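You operate a simulated robot arm through the tools that you are given. There is no shell and no other tool. Be economical: measure what you need, move in short steps, check, and stop when the job is done.

Carry out the task below with a simulated two-armed robot. There is one attempt and no reset: what you move stays moved.

JOB
Wipe up the spill on the top of the wooden bench with the red rag and put it back.
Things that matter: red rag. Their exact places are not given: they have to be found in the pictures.

The check looks at the end state, three seconds after you hand in, the way a careful person would. Anything else that was tipped, shoved, dropped, spilled or broken makes it a failure.

ROBOT AND FRAMES
Two 7-joint arms with two-finger parallel grippers on one trunk, on a base that drives. Base frame: it is fixed to the floor where the robot stands at the start and does not move with it; the origin is under the middle of the robot, x ahead of it, y to its left, z up; the surface under the hand at the start is at about z = 0.98. Units: m, rad, N and s.
The left shoulder is at the start at [0.03, 0.119, 1.085], the right one opposite. With the tool pointing down near the work surface each hand reaches from about 0.28 to 0.68 m from the robot's upright axis, wherever it stands, measured 20 degrees to its own side. Payload 3.43 kg a hand.
The TCP of each hand is the grasp point between the finger pads, 0.03 m short of the fingertips. In the tool frame z runs along the fingers and y along their closing line. The gripper opens to 0.094 m. The fingers are 0.028 m wide and 0.01 m thick; the gripper's body (0.05 by 0.096 m) begins 0.055 m behind the TCP.
Orientation is that of the tool frame in the base frame, as a unit quaternion [x, y, z, w]. With the fingers straight down and closing along the base's y, the tool's x points along the base's -x, its y along +y and its z along -z.

CONTROLS
- The arms move only by the tool apply_moves. It takes "left_moves", "right_moves" or both (then of equal length, played together; a hand with none holds still); each is a list of rows, each a list of 7 numbers: the turn, a rotation vector about the tool's x, y, z in rad, then the shift along the tool's x, y, z in m, then the opening, from 0 (shut) to 1 (fully open). In form: [[ax, ay, az, dx, dy, dz, claw], ...]. A call has 1 to 8 rows; each row shifts and turns the commanded pose from where the row before left it, along the tool's axes as they then stand. Rows are played at 5 a second. More than 0.05 m and 0.15 rad between two rows, or a gripper value outside its range, and nothing of the call is played. A pose out of reach is approached as far as the arm can. The call stops where the force on the tool passes 40 N (or 10 N more than at its start, if that is more) or the arm is blocked; 0.2 s more then pass. Each finger travels about 0.072 m/s and halts on what it meets, pressing with about 23 N; the grip force reading is that of the motor and also rises with nothing between the fingers. The clock runs only during rows and for 0.2 s after the last one: add rows that do not move to give the fingers time. The reply holds the time, the measured pose of the TCP, the force on the tool along the base axes, the opening and the grip force, in the units named above and with some noise, with the torque about the TCP (base axes, N m) and any sound that the robot's microphone picked up, and new pictures: "views" is both (left out), scene, wrist or none (wrist: the cameras of the hands that moved).
- Cameras (640 x 400 px; columns grow to the right, rows downward): "scene" is now at [0.0354, 0.009, 1.7831]; the picture's right is [0.11, -0.99, 0.00], its down [-0.86, -0.09, -0.50] and it looks along [0.50, 0.05, -0.87] (base axes); focal length 277 px, centre (320, 200). "left" rides on the left gripper at [0.076, -0.014, -0.102] in its tool frame; the picture's right is [0.18, 0.98, 0.00], its down [-0.75, 0.14, -0.64] and it looks along [-0.63, 0.12, 0.77] (tool axes); focal length 243 px, centre (320, 200). "right" rides on the right gripper at [0.076, 0.014, -0.102] in its tool frame; the picture's right is [-0.18, 0.98, 0.00], its down [-0.75, -0.14, -0.64] and it looks along [-0.63, -0.12, 0.77] (tool axes); focal length 243 px, centre (320, 200).
- raise_lower(by): slides the trunk up (or, below 0, down) by that many m; the arms and the scene camera ride with it, the base frame stays. It gives what a move gives, with no picture.
- steer(legs): drives the robot by 1 to 6 legs, each [ahead, turn to the left] in m and rad, along the robot's own axes; the way and the turn of a leg run together, so that a leg with both is an arc; at most 1.5 m and 3.142 rad a leg. The arms and the cameras ride along, it lands a little off, and it stops where it bumps. It gives what a move gives, and a new picture of the scene camera.
- pan_tilt(pan, tilt): turns the head with the scene camera to pan (to the left, within 2.496 rad either way) and tilt (down, from -0.506 to 1.204), counted from straight ahead of the robot. It gives what a move gives, and a new picture of the scene camera.
- measure_at(camera, pixels): there is no depth. For up to 12 entries [column, row, z] of the newest picture of that camera ("zoom" is the newest enlarged one), the place [x, y] in the base frame at which the ray of that pixel passes the height z, good to about 0.003 m, but the place of the scene camera against the robot may be out by one fixed shift of up to 0.012 m in any direction. It takes no simulated time.
- enlarge(camera, box): a new picture of the part [left, top, right, bottom] of that camera's present view, enlarged. It takes no simulated time.
- job_done(): hands the job in; it is judged then, once.

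Work in short steps. Measure before you move; look again where a grasp or a placing could have gone wrong, and mend it. You have 80 turns and 260 pictures in all, those below and enlarged ones among them. Open the grippers and draw the arms clear of the work before you hand the job in, unless the task says otherwise; then end with one line.

The tools are called after ">>>" by a JSON object that holds its "api" and its "payload". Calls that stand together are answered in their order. apply_moves: Moves the arms, as the interface text tells. Its arguments: {"type":"object","properties":{"left_moves":{"type":"array"},"right_moves":{"type":"array"},"views":{"type":"string","enum":["both","scene","wrist","none"]}},"required":[]} The other tools are called the same way: raise_lower (by) slides the trunk up or down; steer (legs) drives the base; pan_tilt (pan, tilt) turns the head that bears the scene camera; measure_at (camera, pixels) gives the place at which the rays of pixels pass given heights; enlarge (camera, box) takes an enlarged picture of a part of a camera's view; job_done () hands the job in.

At the start:

```text
time_s: 0.0
left_tool_pos: [0.413, 0.3491, 1.1634]
left_tool_rot: [0.0, 1.0, 0.0, 0.0]
left_wrist_force: [0.3, 0.0, 0.7]
left_wrist_torque: [0.02, 0.03, 0.01]
left_opening: 0.0938
left_grasp_force: 0.0
right_tool_pos: [0.3593, -0.0626, 1.2609]
right_tool_rot: [0.0, 1.0, 0.0, 0.001]
right_wrist_force: [-0.2, -0.1, -0.5]
right_wrist_torque: [-0.02, -0.03, 0.04]
right_opening: 0.0941
right_grasp_force: 0.1
trunk travel left (down, up): [-0.35, 0.06]
robot x, y, heading: [-0.001, -0.0017, -0.004]
head pan, tilt: [0.106, 1.045]
```

scene: 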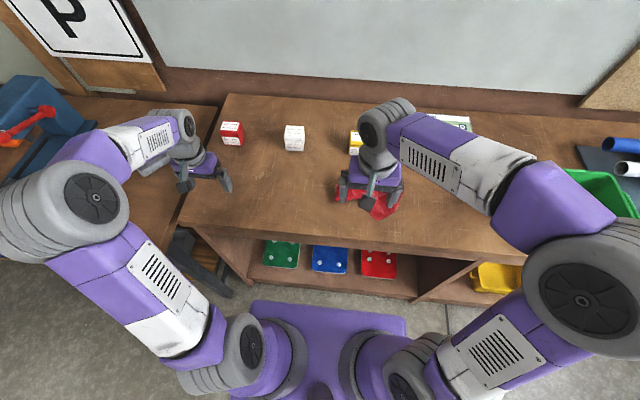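
right: 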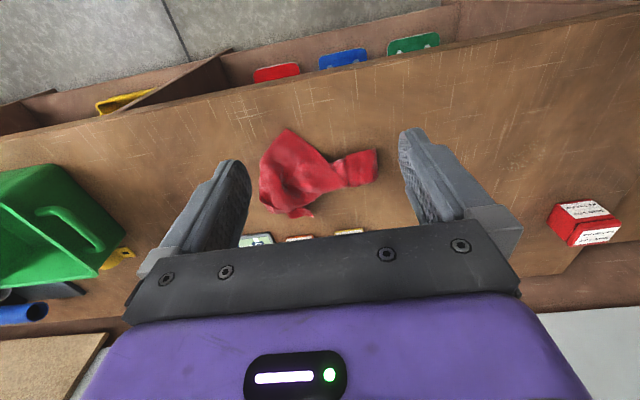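
left: 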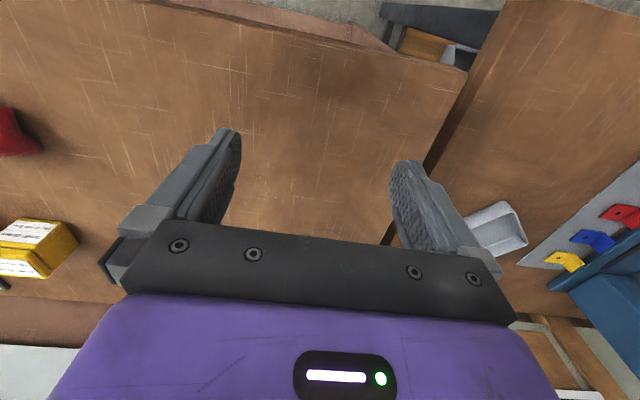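

The red rag lies under the right hand (scene ~375,205). No spill is visible yet, so I enlarge the scene and look around.

>>> {"api": "enlarge", "payload": {"camera": "scene", "box": [180, 80, 640, 280]}}

>>> {"api": "enlarge", "payload": {"camera": "right", "box": [0, 60, 640, 320]}}

>>> {"api": "pan_tilt", "payload": {"pan": -0.7, "tilt": 0.8}}

>>> {"api": "pan_tilt", "payload": {"pan": 0.8, "tilt": 0.8}}

```text
1.39 times, centred on (410, 180) of scene
```

zoom: 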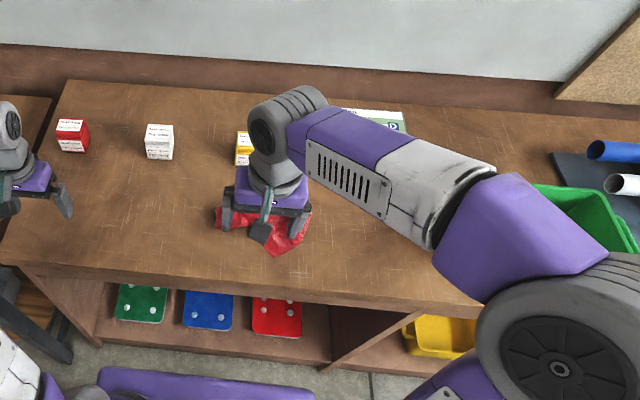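

```text
1.00 times, centred on (320, 190) of right (not enlarged: the box is as wide or as high as the picture)
```

zoom: 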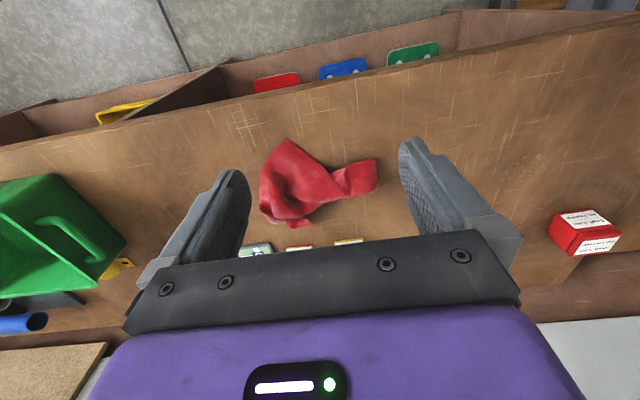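

```text
time_s: 1.1
left_tool_pos: [0.4133, 0.3476, 1.1625]
left_tool_rot: [0.0, 1.0, 0.0, 0.001]
left_wrist_force: [0.4, 0.7, 0.2]
left_wrist_torque: [-0.02, 0.0, -0.01]
left_opening: 0.0938
left_grasp_force: 0.0
right_tool_pos: [0.3585, -0.0631, 1.261]
right_tool_rot: [0.0, 1.0, 0.0, 0.001]
right_wrist_force: [-0.1, 0.1, -0.9]
right_wrist_torque: [0.01, 0.0, 0.02]
right_opening: 0.094
right_grasp_force: 0.1
trunk travel left (down, up): [-0.35, 0.06]
robot x, y, heading: [0.0045, 0.001, 0.003]
head pan, tilt: [-0.7, 0.799]
```

scene: 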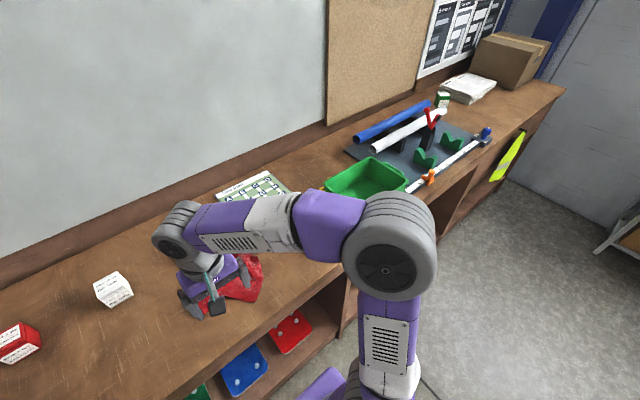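

```text
time_s: 2.7
left_tool_pos: [0.4123, 0.3487, 1.1614]
left_tool_rot: [-0.001, 1.0, 0.001, 0.0]
left_wrist_force: [-0.7, -0.5, -0.2]
left_wrist_torque: [-0.01, 0.03, -0.01]
left_opening: 0.0938
left_grasp_force: 0.0
right_tool_pos: [0.3583, -0.0626, 1.2598]
right_tool_rot: [0.0, 1.0, 0.0, 0.0]
right_wrist_force: [-0.1, 0.6, -0.4]
right_wrist_torque: [0.01, 0.0, -0.05]
right_opening: 0.0939
right_grasp_force: 0.0
trunk travel left (down, up): [-0.35, 0.06]
robot x, y, heading: [0.0026, 0.0018, -0.001]
head pan, tilt: [0.799, 0.799]
```

scene: 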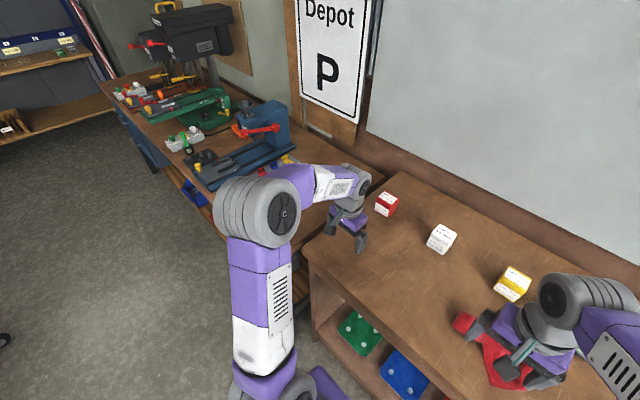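

No obvious spill yet; the right wrist view hinted at a faint patch around (520,160). I enlarge several areas.

>>> {"api": "enlarge", "payload": {"camera": "right", "box": [430, 60, 640, 200]}}

>>> {"api": "enlarge", "payload": {"camera": "scene", "box": [300, 170, 560, 340]}}

>>> {"api": "enlarge", "payload": {"camera": "left", "box": [0, 0, 450, 230]}}

>>> {"api": "enlarge", "payload": {"camera": "right", "box": [80, 80, 420, 250]}}

```text
2.86 times, centred on (535, 130) of right
```

zoom: 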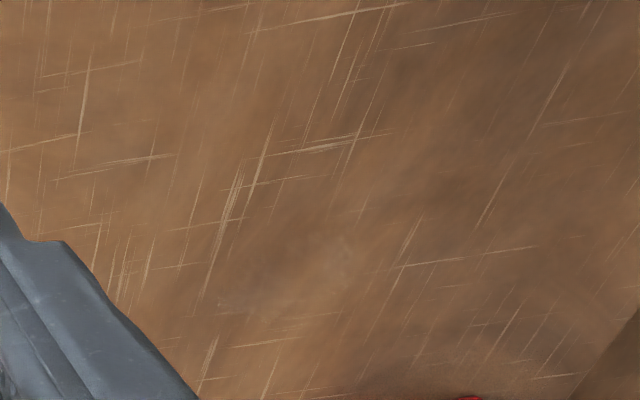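

```text
2.35 times, centred on (430, 255) of scene
```

zoom: 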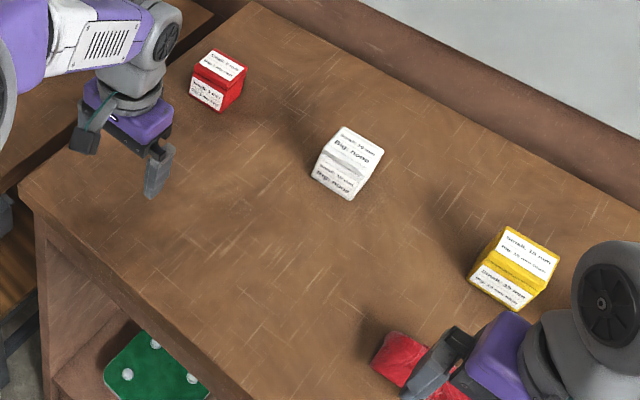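

```text
1.42 times, centred on (225, 115) of left
```

zoom: 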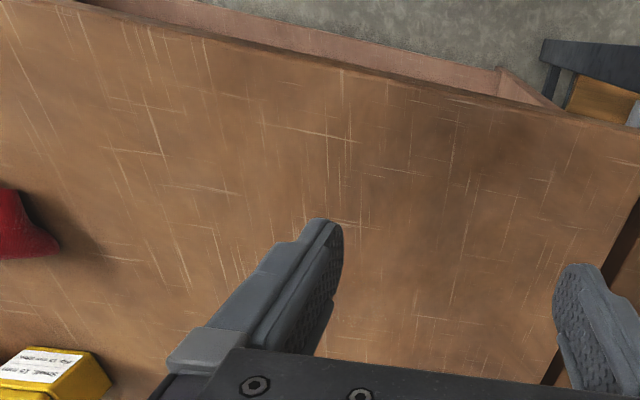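

```text
1.88 times, centred on (250, 165) of right
```

zoom: 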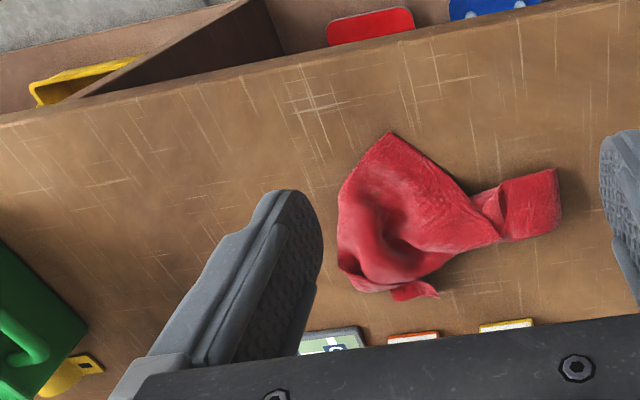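

There may be a faint greyish patch near right-view (535,155). I measure that and the rag outline, then lift the hands clear for better views.

>>> {"api": "measure_at", "payload": {"camera": "right", "pixels": [[535, 155, 0.98], [288, 128, 0.98], [378, 150, 0.99], [376, 186, 0.99], [300, 217, 0.98], [258, 180, 0.98], [312, 215, 0.98], [510, 130, 0.98], [578, 240, 0.98], [310, 238, 0.98]]}}

>>> {"api": "measure_at", "payload": {"camera": "scene", "pixels": [[440, 250, 0.98], [385, 215, 0.98], [510, 298, 0.98], [312, 248, 0.98], [402, 172, 0.98]]}}

>>> {"api": "apply_moves", "payload": {"right_moves": [[0, 0, 0, 0, -0.05, 0, 1], [0, 0, 0, 0, -0.05, 0, 1], [0, 0, 0, 0, -0.05, 0, 1], [0, 0, 0, 0, -0.05, 0, 1]], "left_moves": [[0, 0, 0, 0.03, 0, -0.04, 1], [0, 0, 0, 0.03, 0, -0.04, 1], [0, 0, 0, 0.03, 0, 0, 1], [0, 0, 0, 0.03, 0, 0, 1]]}}

>>> {"api": "pan_tilt", "payload": {"pan": 0.0, "tilt": 0.95}}

```text
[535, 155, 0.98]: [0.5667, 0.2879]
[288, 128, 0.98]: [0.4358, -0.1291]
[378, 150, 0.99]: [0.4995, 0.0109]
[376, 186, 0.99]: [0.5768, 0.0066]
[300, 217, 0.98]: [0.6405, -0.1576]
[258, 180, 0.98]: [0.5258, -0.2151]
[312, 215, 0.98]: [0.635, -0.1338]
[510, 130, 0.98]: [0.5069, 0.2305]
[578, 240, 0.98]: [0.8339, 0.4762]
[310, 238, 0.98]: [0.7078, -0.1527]
```

```text
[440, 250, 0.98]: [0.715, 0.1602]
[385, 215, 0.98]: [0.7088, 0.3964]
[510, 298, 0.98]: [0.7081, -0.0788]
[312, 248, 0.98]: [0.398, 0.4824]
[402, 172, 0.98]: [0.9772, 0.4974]
```

```text
time_s: 3.7
left_tool_pos: [0.289, 0.3473, 1.2422]
left_tool_rot: [0.0, 1.0, 0.002, 0.001]
left_wrist_force: [-0.6, 0.4, 0.1]
left_wrist_torque: [0.02, -0.03, -0.02]
left_opening: 0.0939
left_grasp_force: 0.0
right_tool_pos: [0.357, -0.2643, 1.2598]
right_tool_rot: [-0.001, 1.0, 0.0, 0.001]
right_wrist_force: [0.2, 0.5, 0.0]
right_wrist_torque: [-0.02, -0.02, 0.0]
right_opening: 0.094
right_grasp_force: 0.0
trunk travel left (down, up): [-0.35, 0.06]
robot x, y, heading: [0.003, -0.0028, -0.001]
head pan, tilt: [0.799, 0.799]
```

scene: 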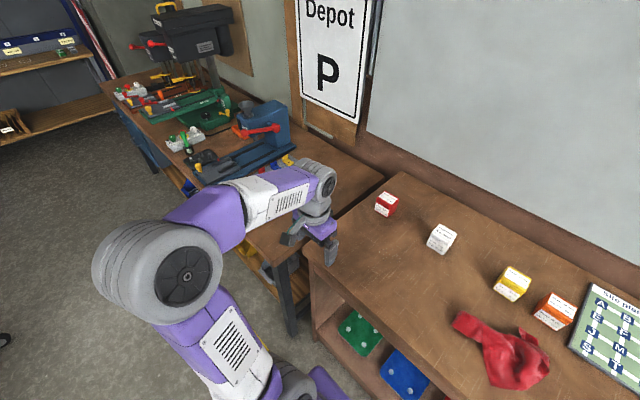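
right: 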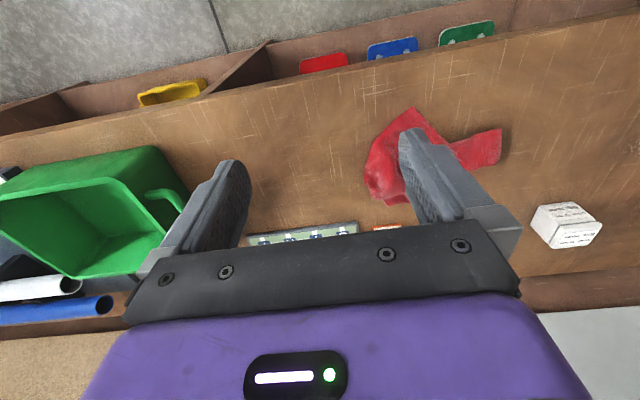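
left: 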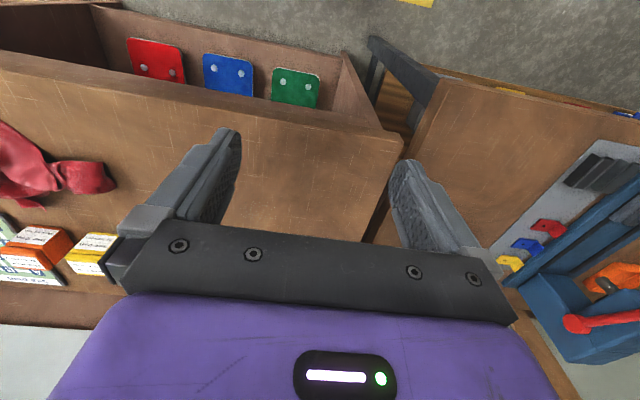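

```text
time_s: 4.9
left_tool_pos: [0.2919, 0.3479, 1.2424]
left_tool_rot: [0.001, 1.0, 0.0, 0.0]
left_wrist_force: [-0.5, 0.0, 0.0]
left_wrist_torque: [-0.01, 0.0, -0.02]
left_opening: 0.0939
left_grasp_force: 0.1
right_tool_pos: [0.3575, -0.2611, 1.2608]
right_tool_rot: [-0.001, 1.0, 0.0, 0.001]
right_wrist_force: [-0.3, -0.9, 0.4]
right_wrist_torque: [0.05, 0.02, 0.0]
right_opening: 0.0938
right_grasp_force: 0.1
trunk travel left (down, up): [-0.35, 0.06]
robot x, y, heading: [-0.0043, -0.0025, -0.002]
head pan, tilt: [0.0, 0.949]
```

scene: 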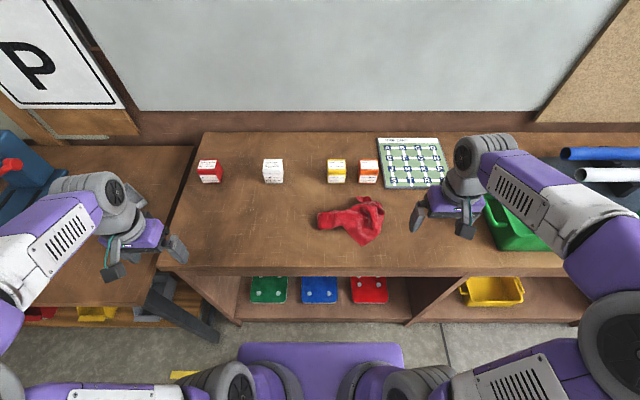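

The bench is clear of the arms now; I enlarge its parts to find the spill.

>>> {"api": "enlarge", "payload": {"camera": "scene", "box": [170, 130, 330, 275]}}

>>> {"api": "enlarge", "payload": {"camera": "scene", "box": [310, 140, 490, 275]}}

>>> {"api": "measure_at", "payload": {"camera": "scene", "pixels": [[205, 134, 0.98], [161, 268, 0.98], [565, 275, 0.98], [352, 272, 0.98], [316, 222, 0.98], [382, 205, 0.98], [362, 243, 0.98], [362, 197, 0.98], [272, 184, 0.98], [209, 184, 0.98], [337, 184, 0.98]]}}

```text
2.76 times, centred on (250, 202) of scene
```

zoom: 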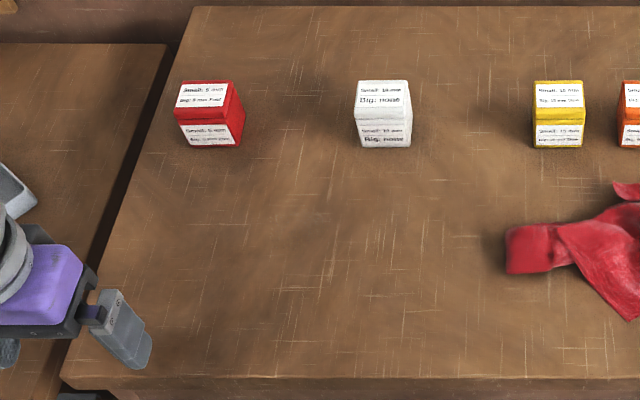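

```text
2.96 times, centred on (400, 208) of scene
```

zoom: 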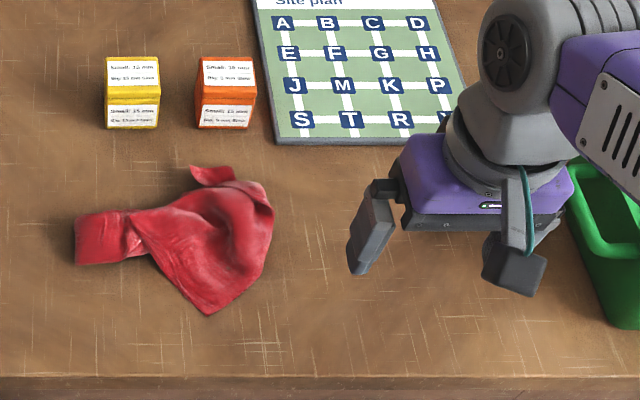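

```text
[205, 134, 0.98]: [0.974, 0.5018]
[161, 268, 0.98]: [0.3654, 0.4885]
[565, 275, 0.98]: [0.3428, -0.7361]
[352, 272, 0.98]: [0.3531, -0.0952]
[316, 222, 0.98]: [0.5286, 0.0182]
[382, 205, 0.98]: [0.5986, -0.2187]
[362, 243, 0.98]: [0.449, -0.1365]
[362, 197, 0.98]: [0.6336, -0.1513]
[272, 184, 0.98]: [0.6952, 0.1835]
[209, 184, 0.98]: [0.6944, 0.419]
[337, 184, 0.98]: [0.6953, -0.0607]
```

Both views agree on a faint greyish patch near (0.57, 0.28). I enlarge there and move the left hand above for a closer look.

>>> {"api": "enlarge", "payload": {"camera": "scene", "box": [210, 185, 300, 245]}}

>>> {"api": "apply_moves", "payload": {"left_moves": [[0, 0, 0, -0.05, 0, 0, 1], [0, 0, 0, -0.05, 0, 0, 1], [0, 0, 0, -0.05, -0.03, 0, 1], [0, 0, 0, -0.05, -0.03, 0, 1], [0, 0, 0, -0.05, 0, 0, 1], [0, 0, 0, -0.03, 0, 0, 1]], "views": "wrist"}}

>>> {"api": "enlarge", "payload": {"camera": "left", "box": [160, 40, 480, 240]}}

```text
6.67 times, centred on (255, 215) of scene
```

zoom: 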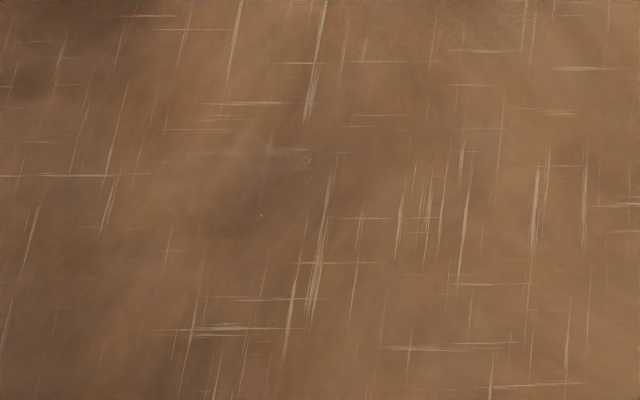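

```text
refused: row 3 steps farther than a row can; nothing moved
```

```text
2.00 times, centred on (320, 140) of left
```

zoom: 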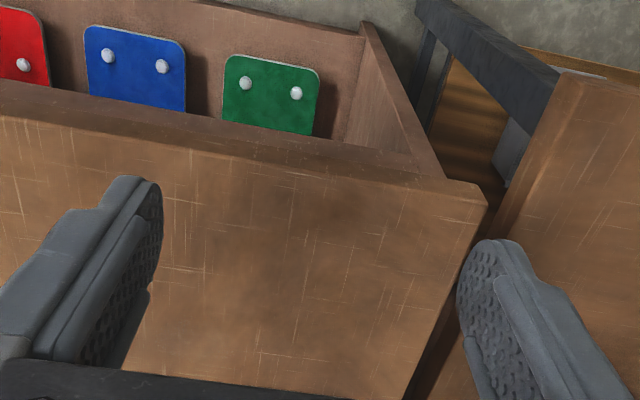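

A translucent puddle seems to lie at zoom (160–315, 145–240). I bring the left hand over with smaller rows.

>>> {"api": "apply_moves", "payload": {"left_moves": [[0, 0, 0, -0.05, 0, 0, 1], [0, 0, 0, -0.05, 0, 0, 1], [0, 0, 0, -0.05, 0, 0, 1], [0, 0, 0, -0.05, 0, 0, 1], [0, 0, 0, -0.05, 0, 0, 1], [0, 0, 0, -0.04, 0, 0, 1], [0, 0, 0, 0, -0.05, 0, 1]], "views": "wrist"}}

>>> {"api": "enlarge", "payload": {"camera": "left", "box": [160, 0, 480, 200]}}

```text
time_s: 6.5
left_tool_pos: [0.5808, 0.296, 1.2446]
left_tool_rot: [0.0, 1.0, 0.001, 0.001]
left_wrist_force: [0.1, -0.5, 0.3]
left_wrist_torque: [0.0, -0.02, -0.01]
left_opening: 0.0939
left_grasp_force: 0.1
right_tool_pos: [0.3561, -0.2648, 1.2619]
right_tool_rot: [0.0, 1.0, 0.001, 0.002]
right_wrist_force: [-0.7, -0.2, -0.1]
right_wrist_torque: [0.02, -0.04, -0.01]
right_opening: 0.0939
right_grasp_force: 0.0
trunk travel left (down, up): [-0.35, 0.06]
robot x, y, heading: [0.0016, 0.0021, 0.006]
head pan, tilt: [0.0, 0.949]
```

left: 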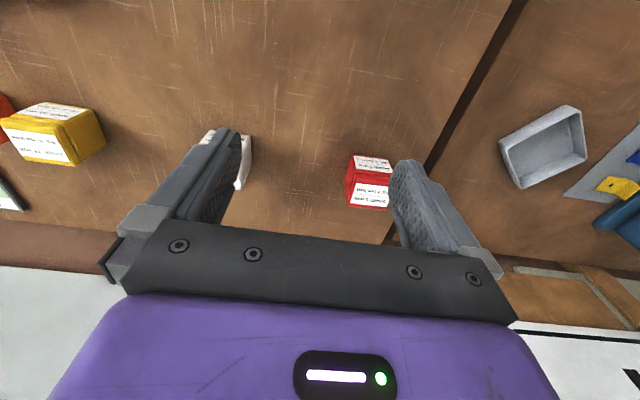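

```text
2.00 times, centred on (320, 100) of left
```

zoom: 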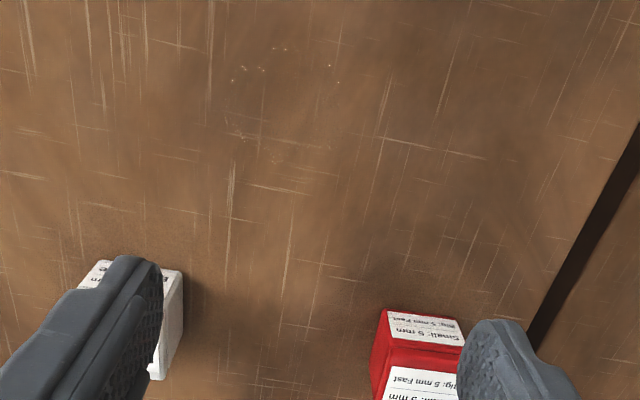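

The puddle shows as a ring of glints at zoom (225–335, 45–165). I measure its rim and enlarge it further.

>>> {"api": "measure_at", "payload": {"camera": "zoom", "pixels": [[280, 47, 0.98], [232, 80, 0.98], [225, 125, 0.98], [275, 163, 0.98], [332, 66, 0.98], [330, 140, 0.98], [280, 105, 0.98]]}}

>>> {"api": "enlarge", "payload": {"camera": "left", "box": [250, 5, 346, 97]}}

>>> {"api": "enlarge", "payload": {"camera": "left", "box": [100, 0, 260, 100]}}

```text
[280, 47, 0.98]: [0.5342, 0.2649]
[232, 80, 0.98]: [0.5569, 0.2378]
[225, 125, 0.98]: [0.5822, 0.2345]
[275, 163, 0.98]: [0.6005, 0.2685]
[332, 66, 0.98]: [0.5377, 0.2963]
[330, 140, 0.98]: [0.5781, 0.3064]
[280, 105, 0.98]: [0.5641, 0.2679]
```

```text
4.35 times, centred on (298, 51) of left
```

zoom: 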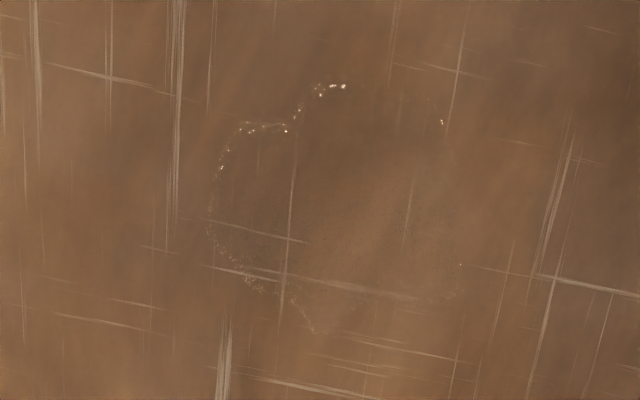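

```text
4.00 times, centred on (180, 50) of left
```

zoom: 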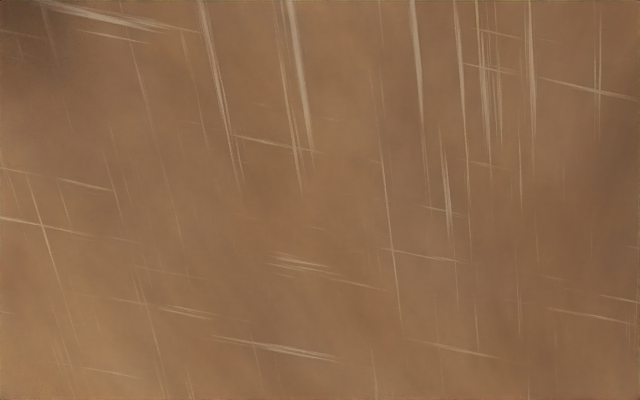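

Spill: x 0.534–0.601, y 0.234–0.306, centre ≈ (0.567, 0.27). I bring the left hand above the rag for a close look, moving the right hand further out of the way.

>>> {"api": "apply_moves", "payload": {"left_moves": [[0, 0, 0, 0, -0.047, 0, 1], [0, 0, 0, 0, -0.047, 0, 1], [0, 0, 0, 0, -0.047, 0, 1], [0, 0, 0, 0, -0.047, 0, 1], [0, 0, 0, 0, -0.047, 0, 1], [0, 0, 0, 0, -0.047, 0, 1], [0, 0, 0, 0, -0.047, 0, 1], [0, 0, 0, 0, -0.03, 0, 1]], "right_moves": [[0, 0, 0, 0.01, -0.03, 0, 1], [0, 0, 0, 0.01, -0.03, 0, 1], [0, 0, 0, 0.01, -0.03, 0, 1], [0, 0, 0, 0, -0.03, 0, 1], [0, 0, 0, 0, -0.03, 0, 1], [0, 0, 0, 0, 0, 0, 1], [0, 0, 0, 0, 0, 0, 1], [0, 0, 0, 0, 0, 0, 1]]}}

```text
time_s: 8.3
left_tool_pos: [0.5677, -0.0576, 1.236]
left_tool_rot: [0.0, 1.0, 0.001, -0.001]
left_wrist_force: [0.1, 0.2, -0.6]
left_wrist_torque: [-0.01, 0.01, -0.01]
left_opening: 0.0941
left_grasp_force: 0.1
left hand out of reach, approached as far as the arm can: row 7, 8
right_tool_pos: [0.3275, -0.4137, 1.2613]
right_tool_rot: [-0.001, 1.0, 0.001, 0.0]
right_wrist_force: [0.0, -0.4, 0.2]
right_wrist_torque: [-0.01, -0.04, -0.01]
right_opening: 0.0939
right_grasp_force: 0.1
trunk travel left (down, up): [-0.35, 0.06]
robot x, y, heading: [-0.0017, -0.0021, -0.004]
head pan, tilt: [0.0, 0.949]
```

scene: 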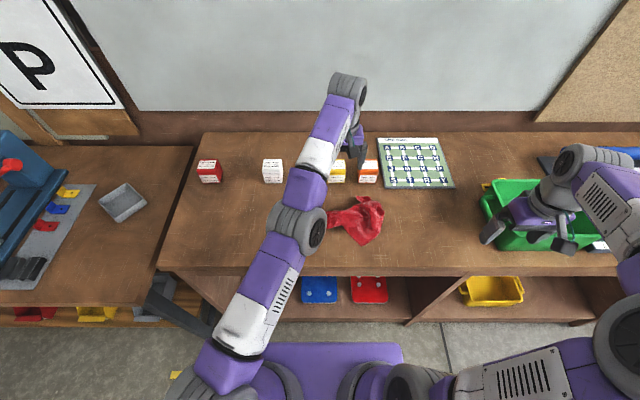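
right: 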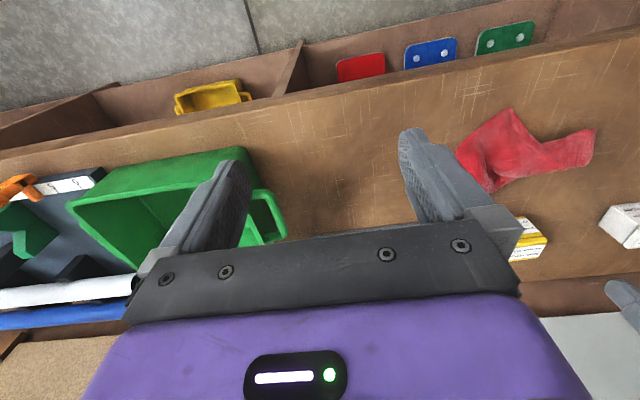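
left: 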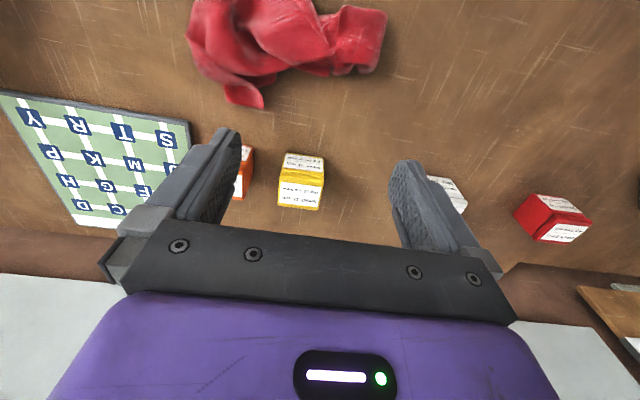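

The left arm's reach ends near y = -0.05, but the rag's body is at y ≈ -0.12. A small right turn of the base (−0.25 rad) brings both rag and spill within the left hand's reach; first I draw the left hand back a little.

>>> {"api": "apply_moves", "payload": {"left_moves": [[0, 0, 0, 0.04, 0.03, 0, 1], [0, 0, 0, 0.04, 0.03, 0, 1]], "views": "none"}}

>>> {"api": "steer", "payload": {"legs": [[0, -0.25]]}}

```text
time_s: 8.9
left_tool_pos: [0.5659, -0.0305, 1.2663]
left_tool_rot: [0.0, 1.0, 0.0, 0.0]
left_wrist_force: [0.3, 0.5, -0.4]
left_wrist_torque: [0.0, -0.02, -0.02]
left_opening: 0.0942
left_grasp_force: 0.0
left hand out of reach, approached as far as the arm can: row 1, 2
right_tool_pos: [0.3275, -0.4127, 1.2618]
right_tool_rot: [0.001, 1.0, 0.0, 0.0]
right_wrist_force: [-0.9, -1.1, -1.2]
right_wrist_torque: [0.01, -0.01, -0.02]
right_opening: 0.0939
right_grasp_force: 0.1
trunk travel left (down, up): [-0.35, 0.06]
robot x, y, heading: [0.0008, -0.0025, 0.001]
head pan, tilt: [0.0, 0.949]
```

```text
time_s: 10.1
left_tool_pos: [0.541, -0.1694, 1.2667]
left_tool_rot: [0.124, 0.992, 0.0, 0.0]
left_wrist_force: [0.3, -0.4, -0.5]
left_wrist_torque: [0.0, 0.0, -0.01]
left_opening: 0.0939
left_grasp_force: 0.1
right_tool_pos: [0.2159, -0.4809, 1.262]
right_tool_rot: [0.124, 0.992, 0.001, 0.001]
right_wrist_force: [0.6, 0.2, 0.4]
right_wrist_torque: [0.01, -0.01, 0.02]
right_opening: 0.094
right_grasp_force: 0.0
trunk travel left (down, up): [-0.35, 0.06]
robot x, y, heading: [-0.0056, 0.0026, -0.243]
head pan, tilt: [0.0, 0.949]
```

scene: 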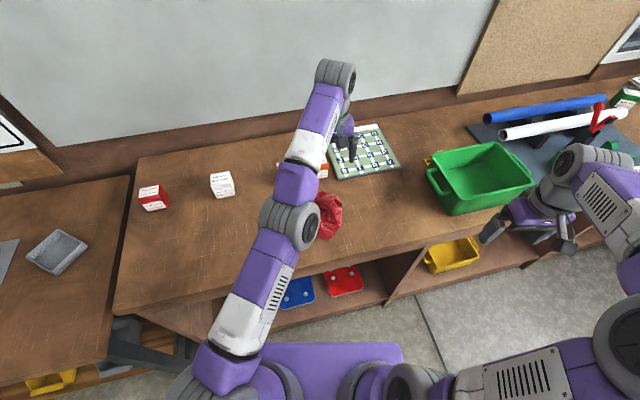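

The turn was clean. I lower the left hand to about (0.50, -0.10, 1.13) where it is comfortably in reach and look at the rag.

>>> {"api": "apply_moves", "payload": {"left_moves": [[0, 0, 0, 0.02, 0.015, 0.035, 1], [0, 0, 0, 0.02, 0.015, 0.035, 1], [0, 0, 0, 0.017, 0.015, 0.035, 1], [0, 0, 0, 0, 0.012, 0.03, 1]]}}

```text
time_s: 11.1
left_tool_pos: [0.5886, -0.1569, 1.1638]
left_tool_rot: [0.123, 0.992, 0.001, -0.002]
left_wrist_force: [-0.5, 0.6, -0.2]
left_wrist_torque: [0.04, -0.02, 0.01]
left_opening: 0.094
left_grasp_force: 0.0
left hand out of reach, approached as far as the arm can: row 1, 2, 3, 4
right_tool_pos: [0.2174, -0.4816, 1.2618]
right_tool_rot: [0.124, 0.992, 0.0, -0.001]
right_wrist_force: [0.0, -0.9, -0.5]
right_wrist_torque: [-0.02, 0.0, 0.01]
right_opening: 0.094
right_grasp_force: 0.1
trunk travel left (down, up): [-0.35, 0.06]
robot x, y, heading: [-0.0016, 0.0, -0.248]
head pan, tilt: [0.0, 0.949]
```

scene: 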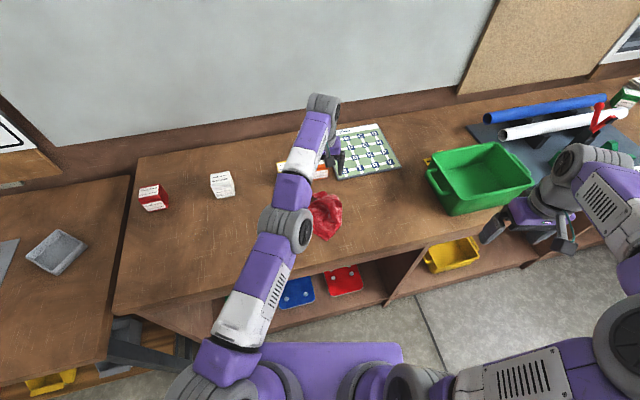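
left: 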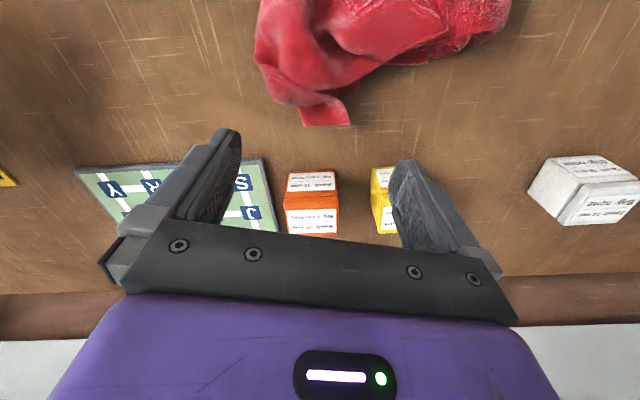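

The arm is at a limit here. I move it left and back to free it, then check where it ends up.

>>> {"api": "apply_moves", "payload": {"left_moves": [[0, 0, 0, 0, 0.05, -0.0, 1], [0, 0, 0, 0, 0.05, 0, 1], [0, 0, 0, 0.02, 0.04, 0, 1], [0, 0, 0, 0.04, 0.0, 0, 1], [0, 0, 0, 0.04, 0, 0, 1]]}}

```text
time_s: 12.3
left_tool_pos: [0.6374, -0.0382, 1.1897]
left_tool_rot: [0.123, 0.992, 0.0, -0.001]
left_wrist_force: [-0.2, -0.1, 0.2]
left_wrist_torque: [0.0, 0.01, 0.01]
left_opening: 0.0937
left_grasp_force: 0.0
left hand out of reach, approached as far as the arm can: row 1, 2, 3, 4, 5
right_tool_pos: [0.2154, -0.4815, 1.2623]
right_tool_rot: [0.123, 0.992, 0.0, -0.001]
right_wrist_force: [0.3, -0.9, -0.6]
right_wrist_torque: [-0.01, 0.01, 0.0]
right_opening: 0.0939
right_grasp_force: 0.1
trunk travel left (down, up): [-0.35, 0.06]
robot x, y, heading: [-0.0016, 0.0007, -0.248]
head pan, tilt: [0.0, 0.949]
```

scene: 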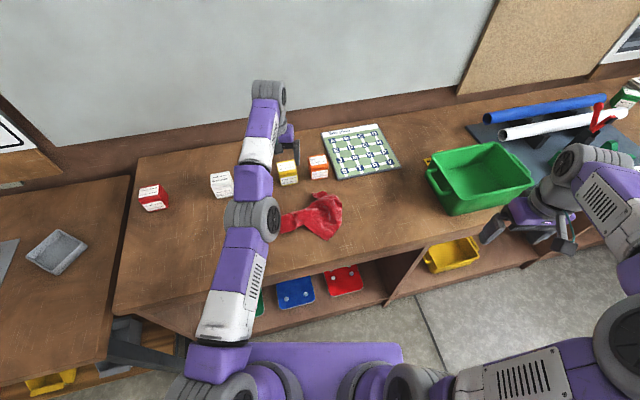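
left: 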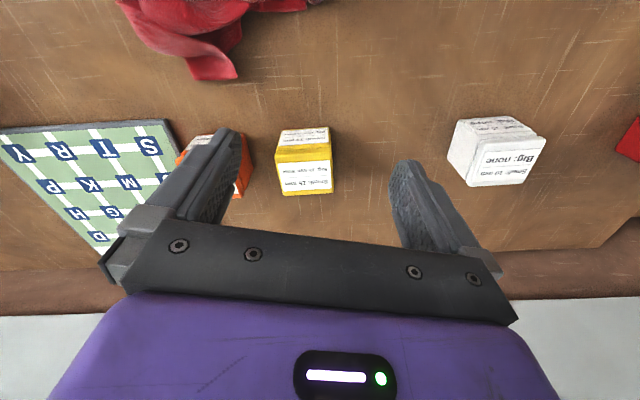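

Still at the limit; I continue left, back toward the region where it moved freely earlier, and rise slightly.

>>> {"api": "apply_moves", "payload": {"left_moves": [[0, 0, 0, 0, 0.045, -0.015, 1], [0, 0, 0, 0, 0.045, -0.015, 1], [0, 0, 0, 0, 0.045, -0.015, 1], [0, 0, 0, 0.0, 0.045, 0, 1], [0, 0, 0, 0.0, 0.045, 0, 1], [0, 0, 0, 0.03, 0, 0, 1], [0, 0, 0, 0.03, 0, 0, 1]]}}

```text
time_s: 13.9
left_tool_pos: [0.6038, 0.1877, 1.225]
left_tool_rot: [0.124, 0.992, 0.0, 0.001]
left_wrist_force: [0.3, 0.5, 0.6]
left_wrist_torque: [-0.01, 0.01, 0.03]
left_opening: 0.0937
left_grasp_force: 0.0
left hand out of reach, approached as far as the arm can: row 2, 3, 4, 5
right_tool_pos: [0.2176, -0.4801, 1.261]
right_tool_rot: [0.124, 0.992, -0.001, 0.001]
right_wrist_force: [0.0, 0.1, 0.7]
right_wrist_torque: [-0.01, -0.01, -0.02]
right_opening: 0.094
right_grasp_force: 0.1
trunk travel left (down, up): [-0.35, 0.06]
robot x, y, heading: [0.0011, -0.0003, -0.249]
head pan, tilt: [0.0, 0.949]
```

scene: 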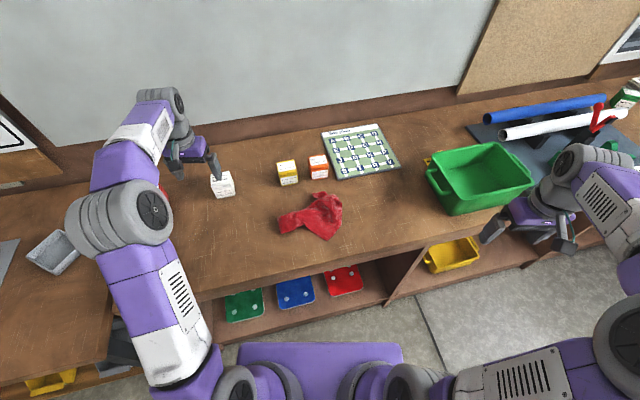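
left: 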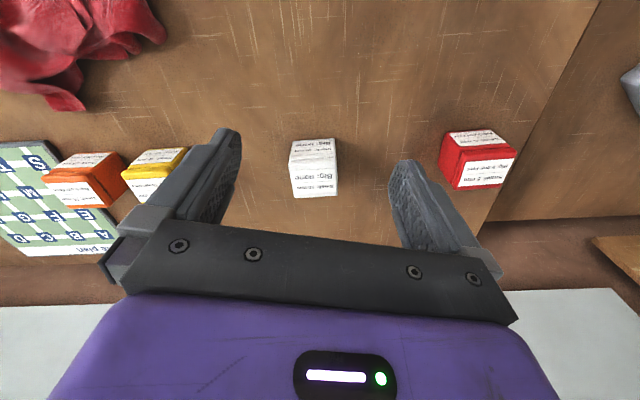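

The arm is free again. A larger base turn would let it grip the rag straight ahead; I measure the clearance between the robot's base (front edge row ~345) and the bench first.

>>> {"api": "measure_at", "payload": {"camera": "scene", "pixels": [[238, 345, 0.3], [402, 345, 0.3], [238, 345, 0.6], [402, 345, 0.6], [300, 215, 0.99], [325, 215, 0.99], [280, 225, 0.99], [325, 238, 0.98], [335, 200, 0.98], [312, 195, 0.98]]}}

>>> {"api": "enlarge", "payload": {"camera": "scene", "box": [260, 170, 370, 250]}}

```text
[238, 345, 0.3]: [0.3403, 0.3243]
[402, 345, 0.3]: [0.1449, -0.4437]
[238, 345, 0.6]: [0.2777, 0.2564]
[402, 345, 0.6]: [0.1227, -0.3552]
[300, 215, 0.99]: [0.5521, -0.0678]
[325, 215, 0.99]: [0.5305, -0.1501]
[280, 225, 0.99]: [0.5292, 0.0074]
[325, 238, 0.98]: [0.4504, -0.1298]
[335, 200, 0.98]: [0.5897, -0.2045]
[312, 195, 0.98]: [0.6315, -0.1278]
```

```text
5.00 times, centred on (315, 210) of scene
```

zoom: 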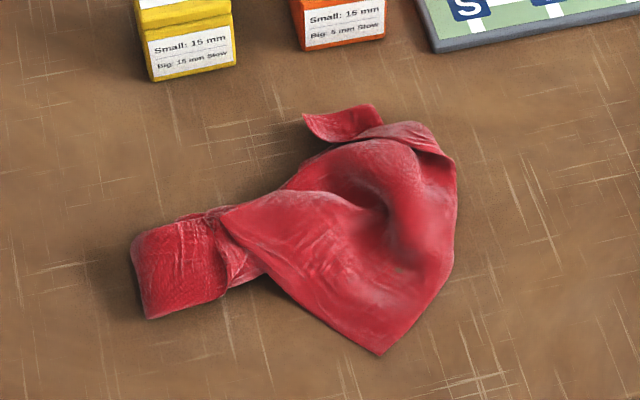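

The base has little room to turn more, so I keep this heading. Better grasp: the narrow neck of the rag at ≈(0.537, -0.06), closing along x. I retract to a comfortable radius and turn the wrist +1.15 rad.

>>> {"api": "apply_moves", "payload": {"left_moves": [[0, 0, 0.14, 0.035, 0, 0, 1], [0, 0, 0.14, 0.035, 0, 0, 1], [0, 0, 0.145, 0.03, 0, 0, 1], [0, 0, 0.145, 0, 0, 0, 1], [0, 0, 0.145, 0, 0, 0, 1], [0, 0, 0.145, 0, 0, 0, 1], [0, 0, 0.145, 0, 0, 0, 1], [0, 0, 0.145, 0, 0, 0, 1]]}}

```text
time_s: 15.7
left_tool_pos: [0.5103, 0.2243, 1.2258]
left_tool_rot: [0.645, 0.764, 0.0, 0.0]
left_wrist_force: [0.1, -0.1, -0.5]
left_wrist_torque: [-0.01, 0.0, 0.04]
left_opening: 0.0939
left_grasp_force: 0.2
right_tool_pos: [0.2174, -0.4812, 1.2622]
right_tool_rot: [0.123, 0.992, 0.0, 0.0]
right_wrist_force: [1.2, 0.8, 0.3]
right_wrist_torque: [-0.03, -0.01, 0.01]
right_opening: 0.094
right_grasp_force: 0.1
trunk travel left (down, up): [-0.35, 0.06]
robot x, y, heading: [-0.0002, 0.0014, -0.248]
head pan, tilt: [0.0, 0.949]
```

scene: 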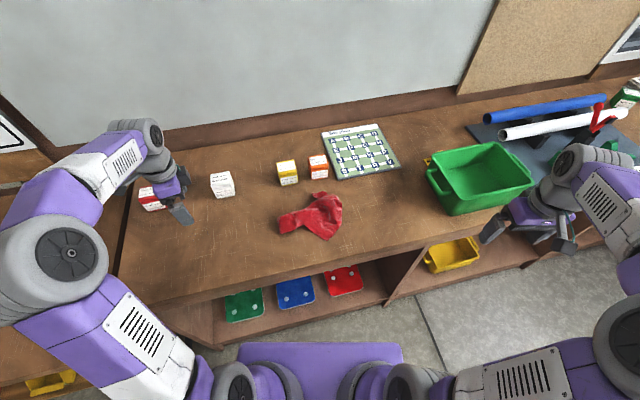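
left: 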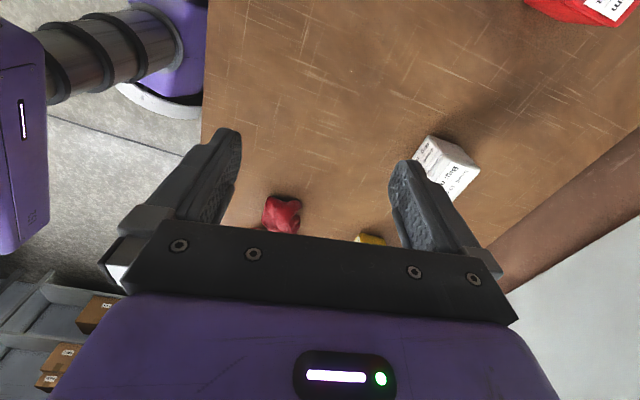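

The wrist is turned. I travel to about (0.53, 0.05, 1.12) to see the rag closely.

>>> {"api": "apply_moves", "payload": {"left_moves": [[0, 0, 0, -0.035, -0.002, 0.02, 1], [0, 0, 0, -0.035, -0.002, 0.02, 1], [0, 0, 0, -0.035, -0.002, 0.02, 1], [0, 0, 0, -0.035, -0.002, 0.02, 1], [0, 0, 0, -0.035, -0.002, 0.02, 1]]}}

```text
time_s: 16.9
left_tool_pos: [0.5322, 0.0494, 1.1256]
left_tool_rot: [0.644, 0.765, 0.0, -0.001]
left_wrist_force: [-0.9, -0.2, -0.3]
left_wrist_torque: [0.04, 0.03, 0.02]
left_opening: 0.0943
left_grasp_force: 0.1
right_tool_pos: [0.2173, -0.482, 1.2606]
right_tool_rot: [0.124, 0.992, 0.0, -0.001]
right_wrist_force: [-0.1, -0.2, 0.0]
right_wrist_torque: [0.04, 0.01, -0.02]
right_opening: 0.0937
right_grasp_force: 0.1
trunk travel left (down, up): [-0.35, 0.06]
robot x, y, heading: [0.0057, -0.0027, -0.251]
head pan, tilt: [0.0, 0.949]
```

scene: 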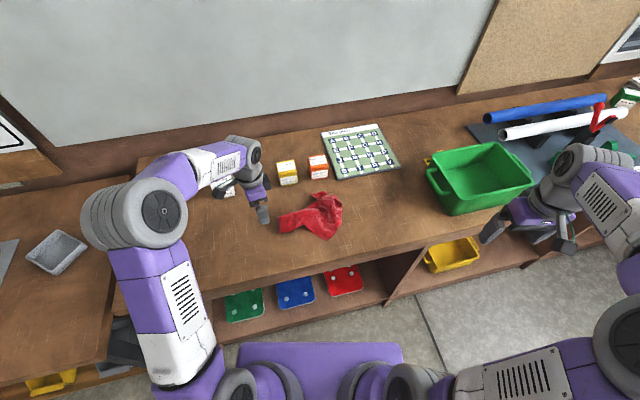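
left: 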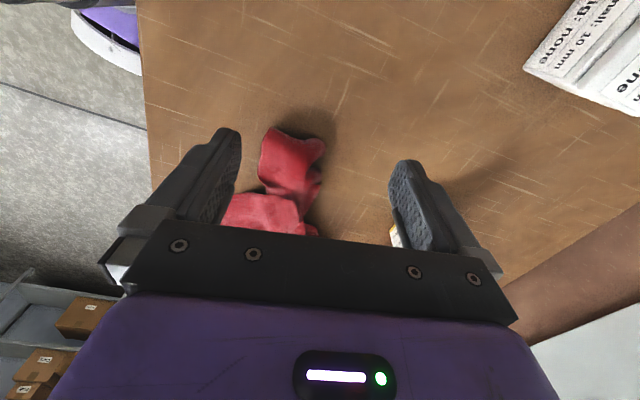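

The tail is at left view (260–325, 125–200), the neck at about (292,197). I measure these.

>>> {"api": "measure_at", "payload": {"camera": "left", "pixels": [[262, 180, 0.99], [320, 195, 0.99], [292, 197, 0.99], [266, 128, 1.0], [324, 142, 1.0], [290, 160, 1.0], [308, 235, 0.99]]}}

>>> {"api": "enlarge", "payload": {"camera": "left", "box": [200, 100, 410, 240]}}

```text
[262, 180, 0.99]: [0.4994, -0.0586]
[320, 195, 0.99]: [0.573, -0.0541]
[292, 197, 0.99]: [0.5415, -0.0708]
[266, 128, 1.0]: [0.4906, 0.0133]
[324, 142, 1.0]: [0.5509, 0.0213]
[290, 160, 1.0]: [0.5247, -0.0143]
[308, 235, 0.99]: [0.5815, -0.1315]
```

```text
2.86 times, centred on (305, 170) of left
```

zoom: 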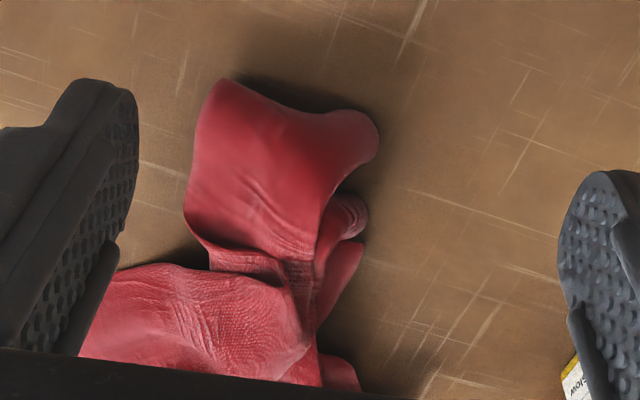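

Neck at y ≈ -0.045 spans x ≈ 0.50–0.57, so the open gripper fits. I go above (0.533, -0.04) at z ≈ 1.06 first.

>>> {"api": "apply_moves", "payload": {"left_moves": [[0, 0, 0, -0.044, -0.007, 0.0, 1], [0, 0, 0, -0.044, -0.007, 0.0, 1], [0, 0, 0, 0, 0, 0.03, 1], [0, 0, 0, 0, 0, 0.03, 1]]}}

>>> {"api": "enlarge", "payload": {"camera": "left", "box": [160, 60, 480, 260]}}

>>> {"api": "enlarge", "payload": {"camera": "scene", "box": [250, 170, 360, 250]}}

```text
time_s: 17.9
left_tool_pos: [0.5332, -0.0404, 1.0645]
left_tool_rot: [0.643, 0.765, 0.001, -0.001]
left_wrist_force: [1.2, -0.4, -0.6]
left_wrist_torque: [0.0, -0.01, 0.03]
left_opening: 0.0938
left_grasp_force: 0.1
right_tool_pos: [0.2167, -0.4834, 1.2608]
right_tool_rot: [0.124, 0.992, 0.0, 0.001]
right_wrist_force: [0.9, 0.6, -0.3]
right_wrist_torque: [0.01, 0.0, 0.02]
right_opening: 0.0939
right_grasp_force: 0.0
trunk travel left (down, up): [-0.35, 0.06]
robot x, y, heading: [0.0015, -0.0004, -0.249]
head pan, tilt: [0.0, 0.949]
```

scene: 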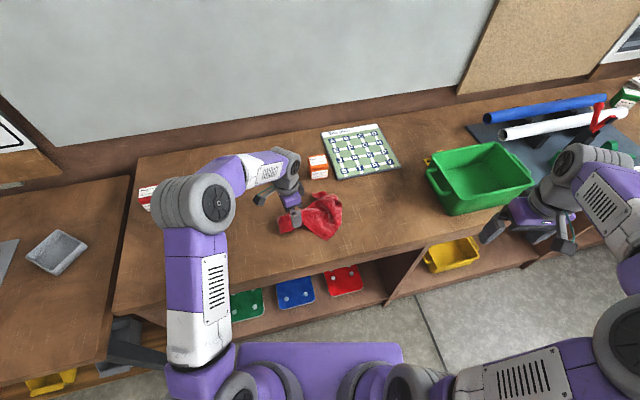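
left: 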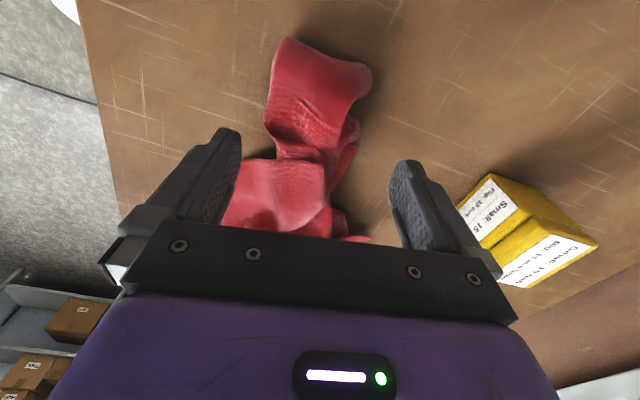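

```text
2.00 times, centred on (320, 160) of left
```

zoom: 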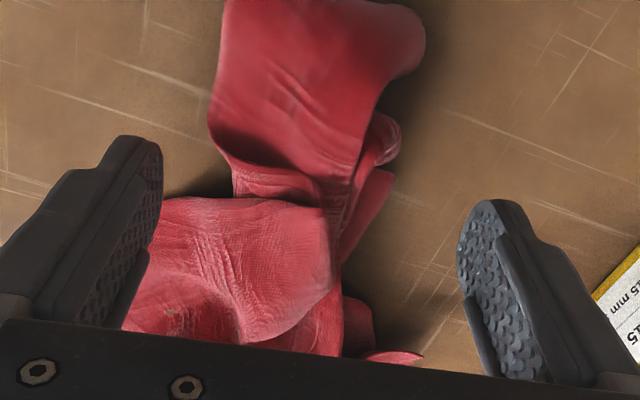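

```text
5.00 times, centred on (305, 210) of scene
```

zoom: 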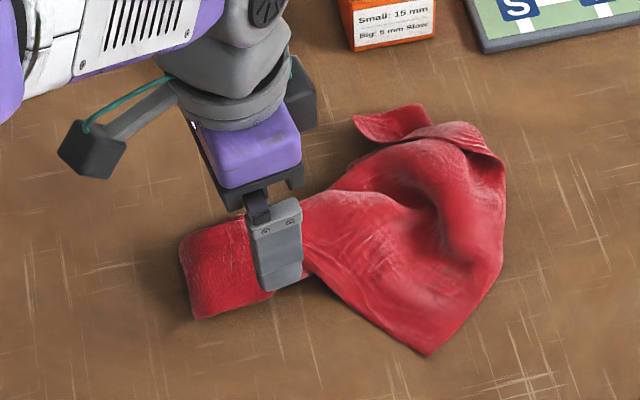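

The gripper straddles the neck (fingers' ground point ≈ zoom (320,162)). I descend in small rows to z ≈ 1.014 and then close.

>>> {"api": "apply_moves", "payload": {"left_moves": [[0, 0, 0, -0.004, 0, 0.02, 1], [0, 0, 0, 0, 0, 0.015, 1], [0, 0, 0, 0, 0, 0.01, 1], [0, 0, 0, 0, 0, 0.005, 1]]}}

```text
time_s: 18.9
left_tool_pos: [0.5339, -0.0427, 1.0156]
left_tool_rot: [0.644, 0.765, 0.0, -0.002]
left_wrist_force: [0.1, -0.1, 0.1]
left_wrist_torque: [-0.02, 0.02, -0.01]
left_opening: 0.094
left_grasp_force: 0.1
right_tool_pos: [0.2167, -0.4811, 1.2619]
right_tool_rot: [0.123, 0.992, 0.0, 0.0]
right_wrist_force: [0.0, -0.2, -0.2]
right_wrist_torque: [0.0, 0.01, 0.02]
right_opening: 0.094
right_grasp_force: 0.0
trunk travel left (down, up): [-0.35, 0.06]
robot x, y, heading: [0.001, -0.0004, -0.246]
head pan, tilt: [0.0, 0.949]
```

scene: 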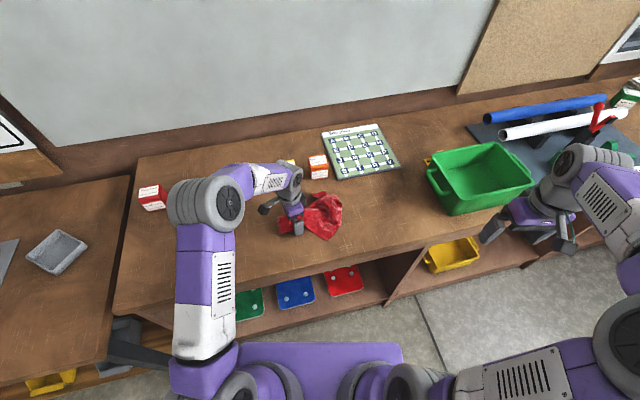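
left: 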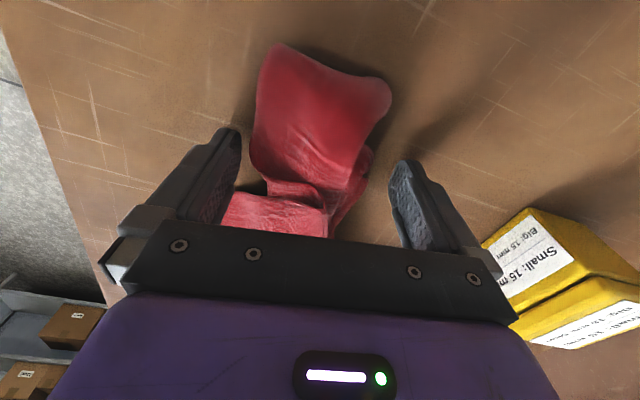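

No contact, fingers either side of the neck. I close the gripper with waiting rows.

>>> {"api": "apply_moves", "payload": {"left_moves": [[0, 0, 0, 0, 0, 0.002, 0.6], [0, 0, 0, 0, 0, 0, 0.3], [0, 0, 0, 0, 0, 0, 0], [0, 0, 0, 0, 0, 0, 0], [0, 0, 0, 0, 0, 0, 0]]}}

```text
time_s: 20.1
left_tool_pos: [0.5325, -0.042, 1.013]
left_tool_rot: [0.643, 0.766, 0.0, -0.001]
left_wrist_force: [-0.1, -0.2, 0.9]
left_wrist_torque: [-0.01, -0.03, 0.01]
left_opening: 0.0145
left_grasp_force: 22.8
right_tool_pos: [0.2166, -0.4807, 1.2608]
right_tool_rot: [0.123, 0.992, -0.001, 0.0]
right_wrist_force: [-0.4, -0.3, -0.4]
right_wrist_torque: [-0.02, 0.02, -0.02]
right_opening: 0.0942
right_grasp_force: 0.1
trunk travel left (down, up): [-0.35, 0.06]
robot x, y, heading: [0.001, -0.0004, -0.249]
head pan, tilt: [0.0, 0.949]
```

scene: 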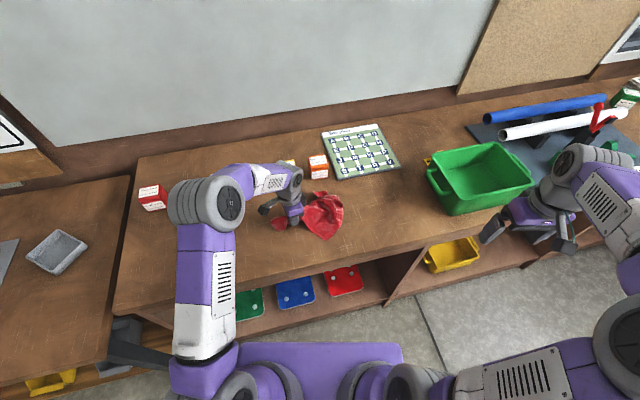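
left: 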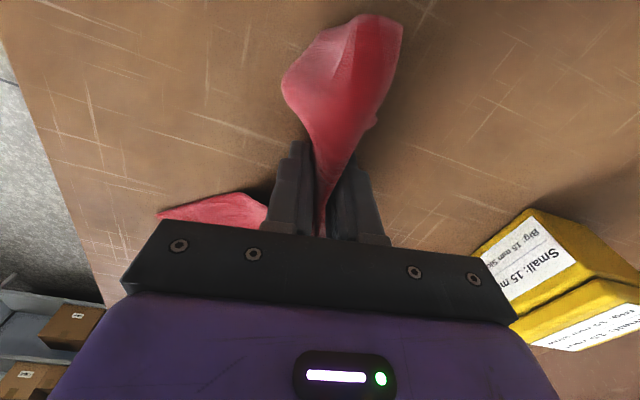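

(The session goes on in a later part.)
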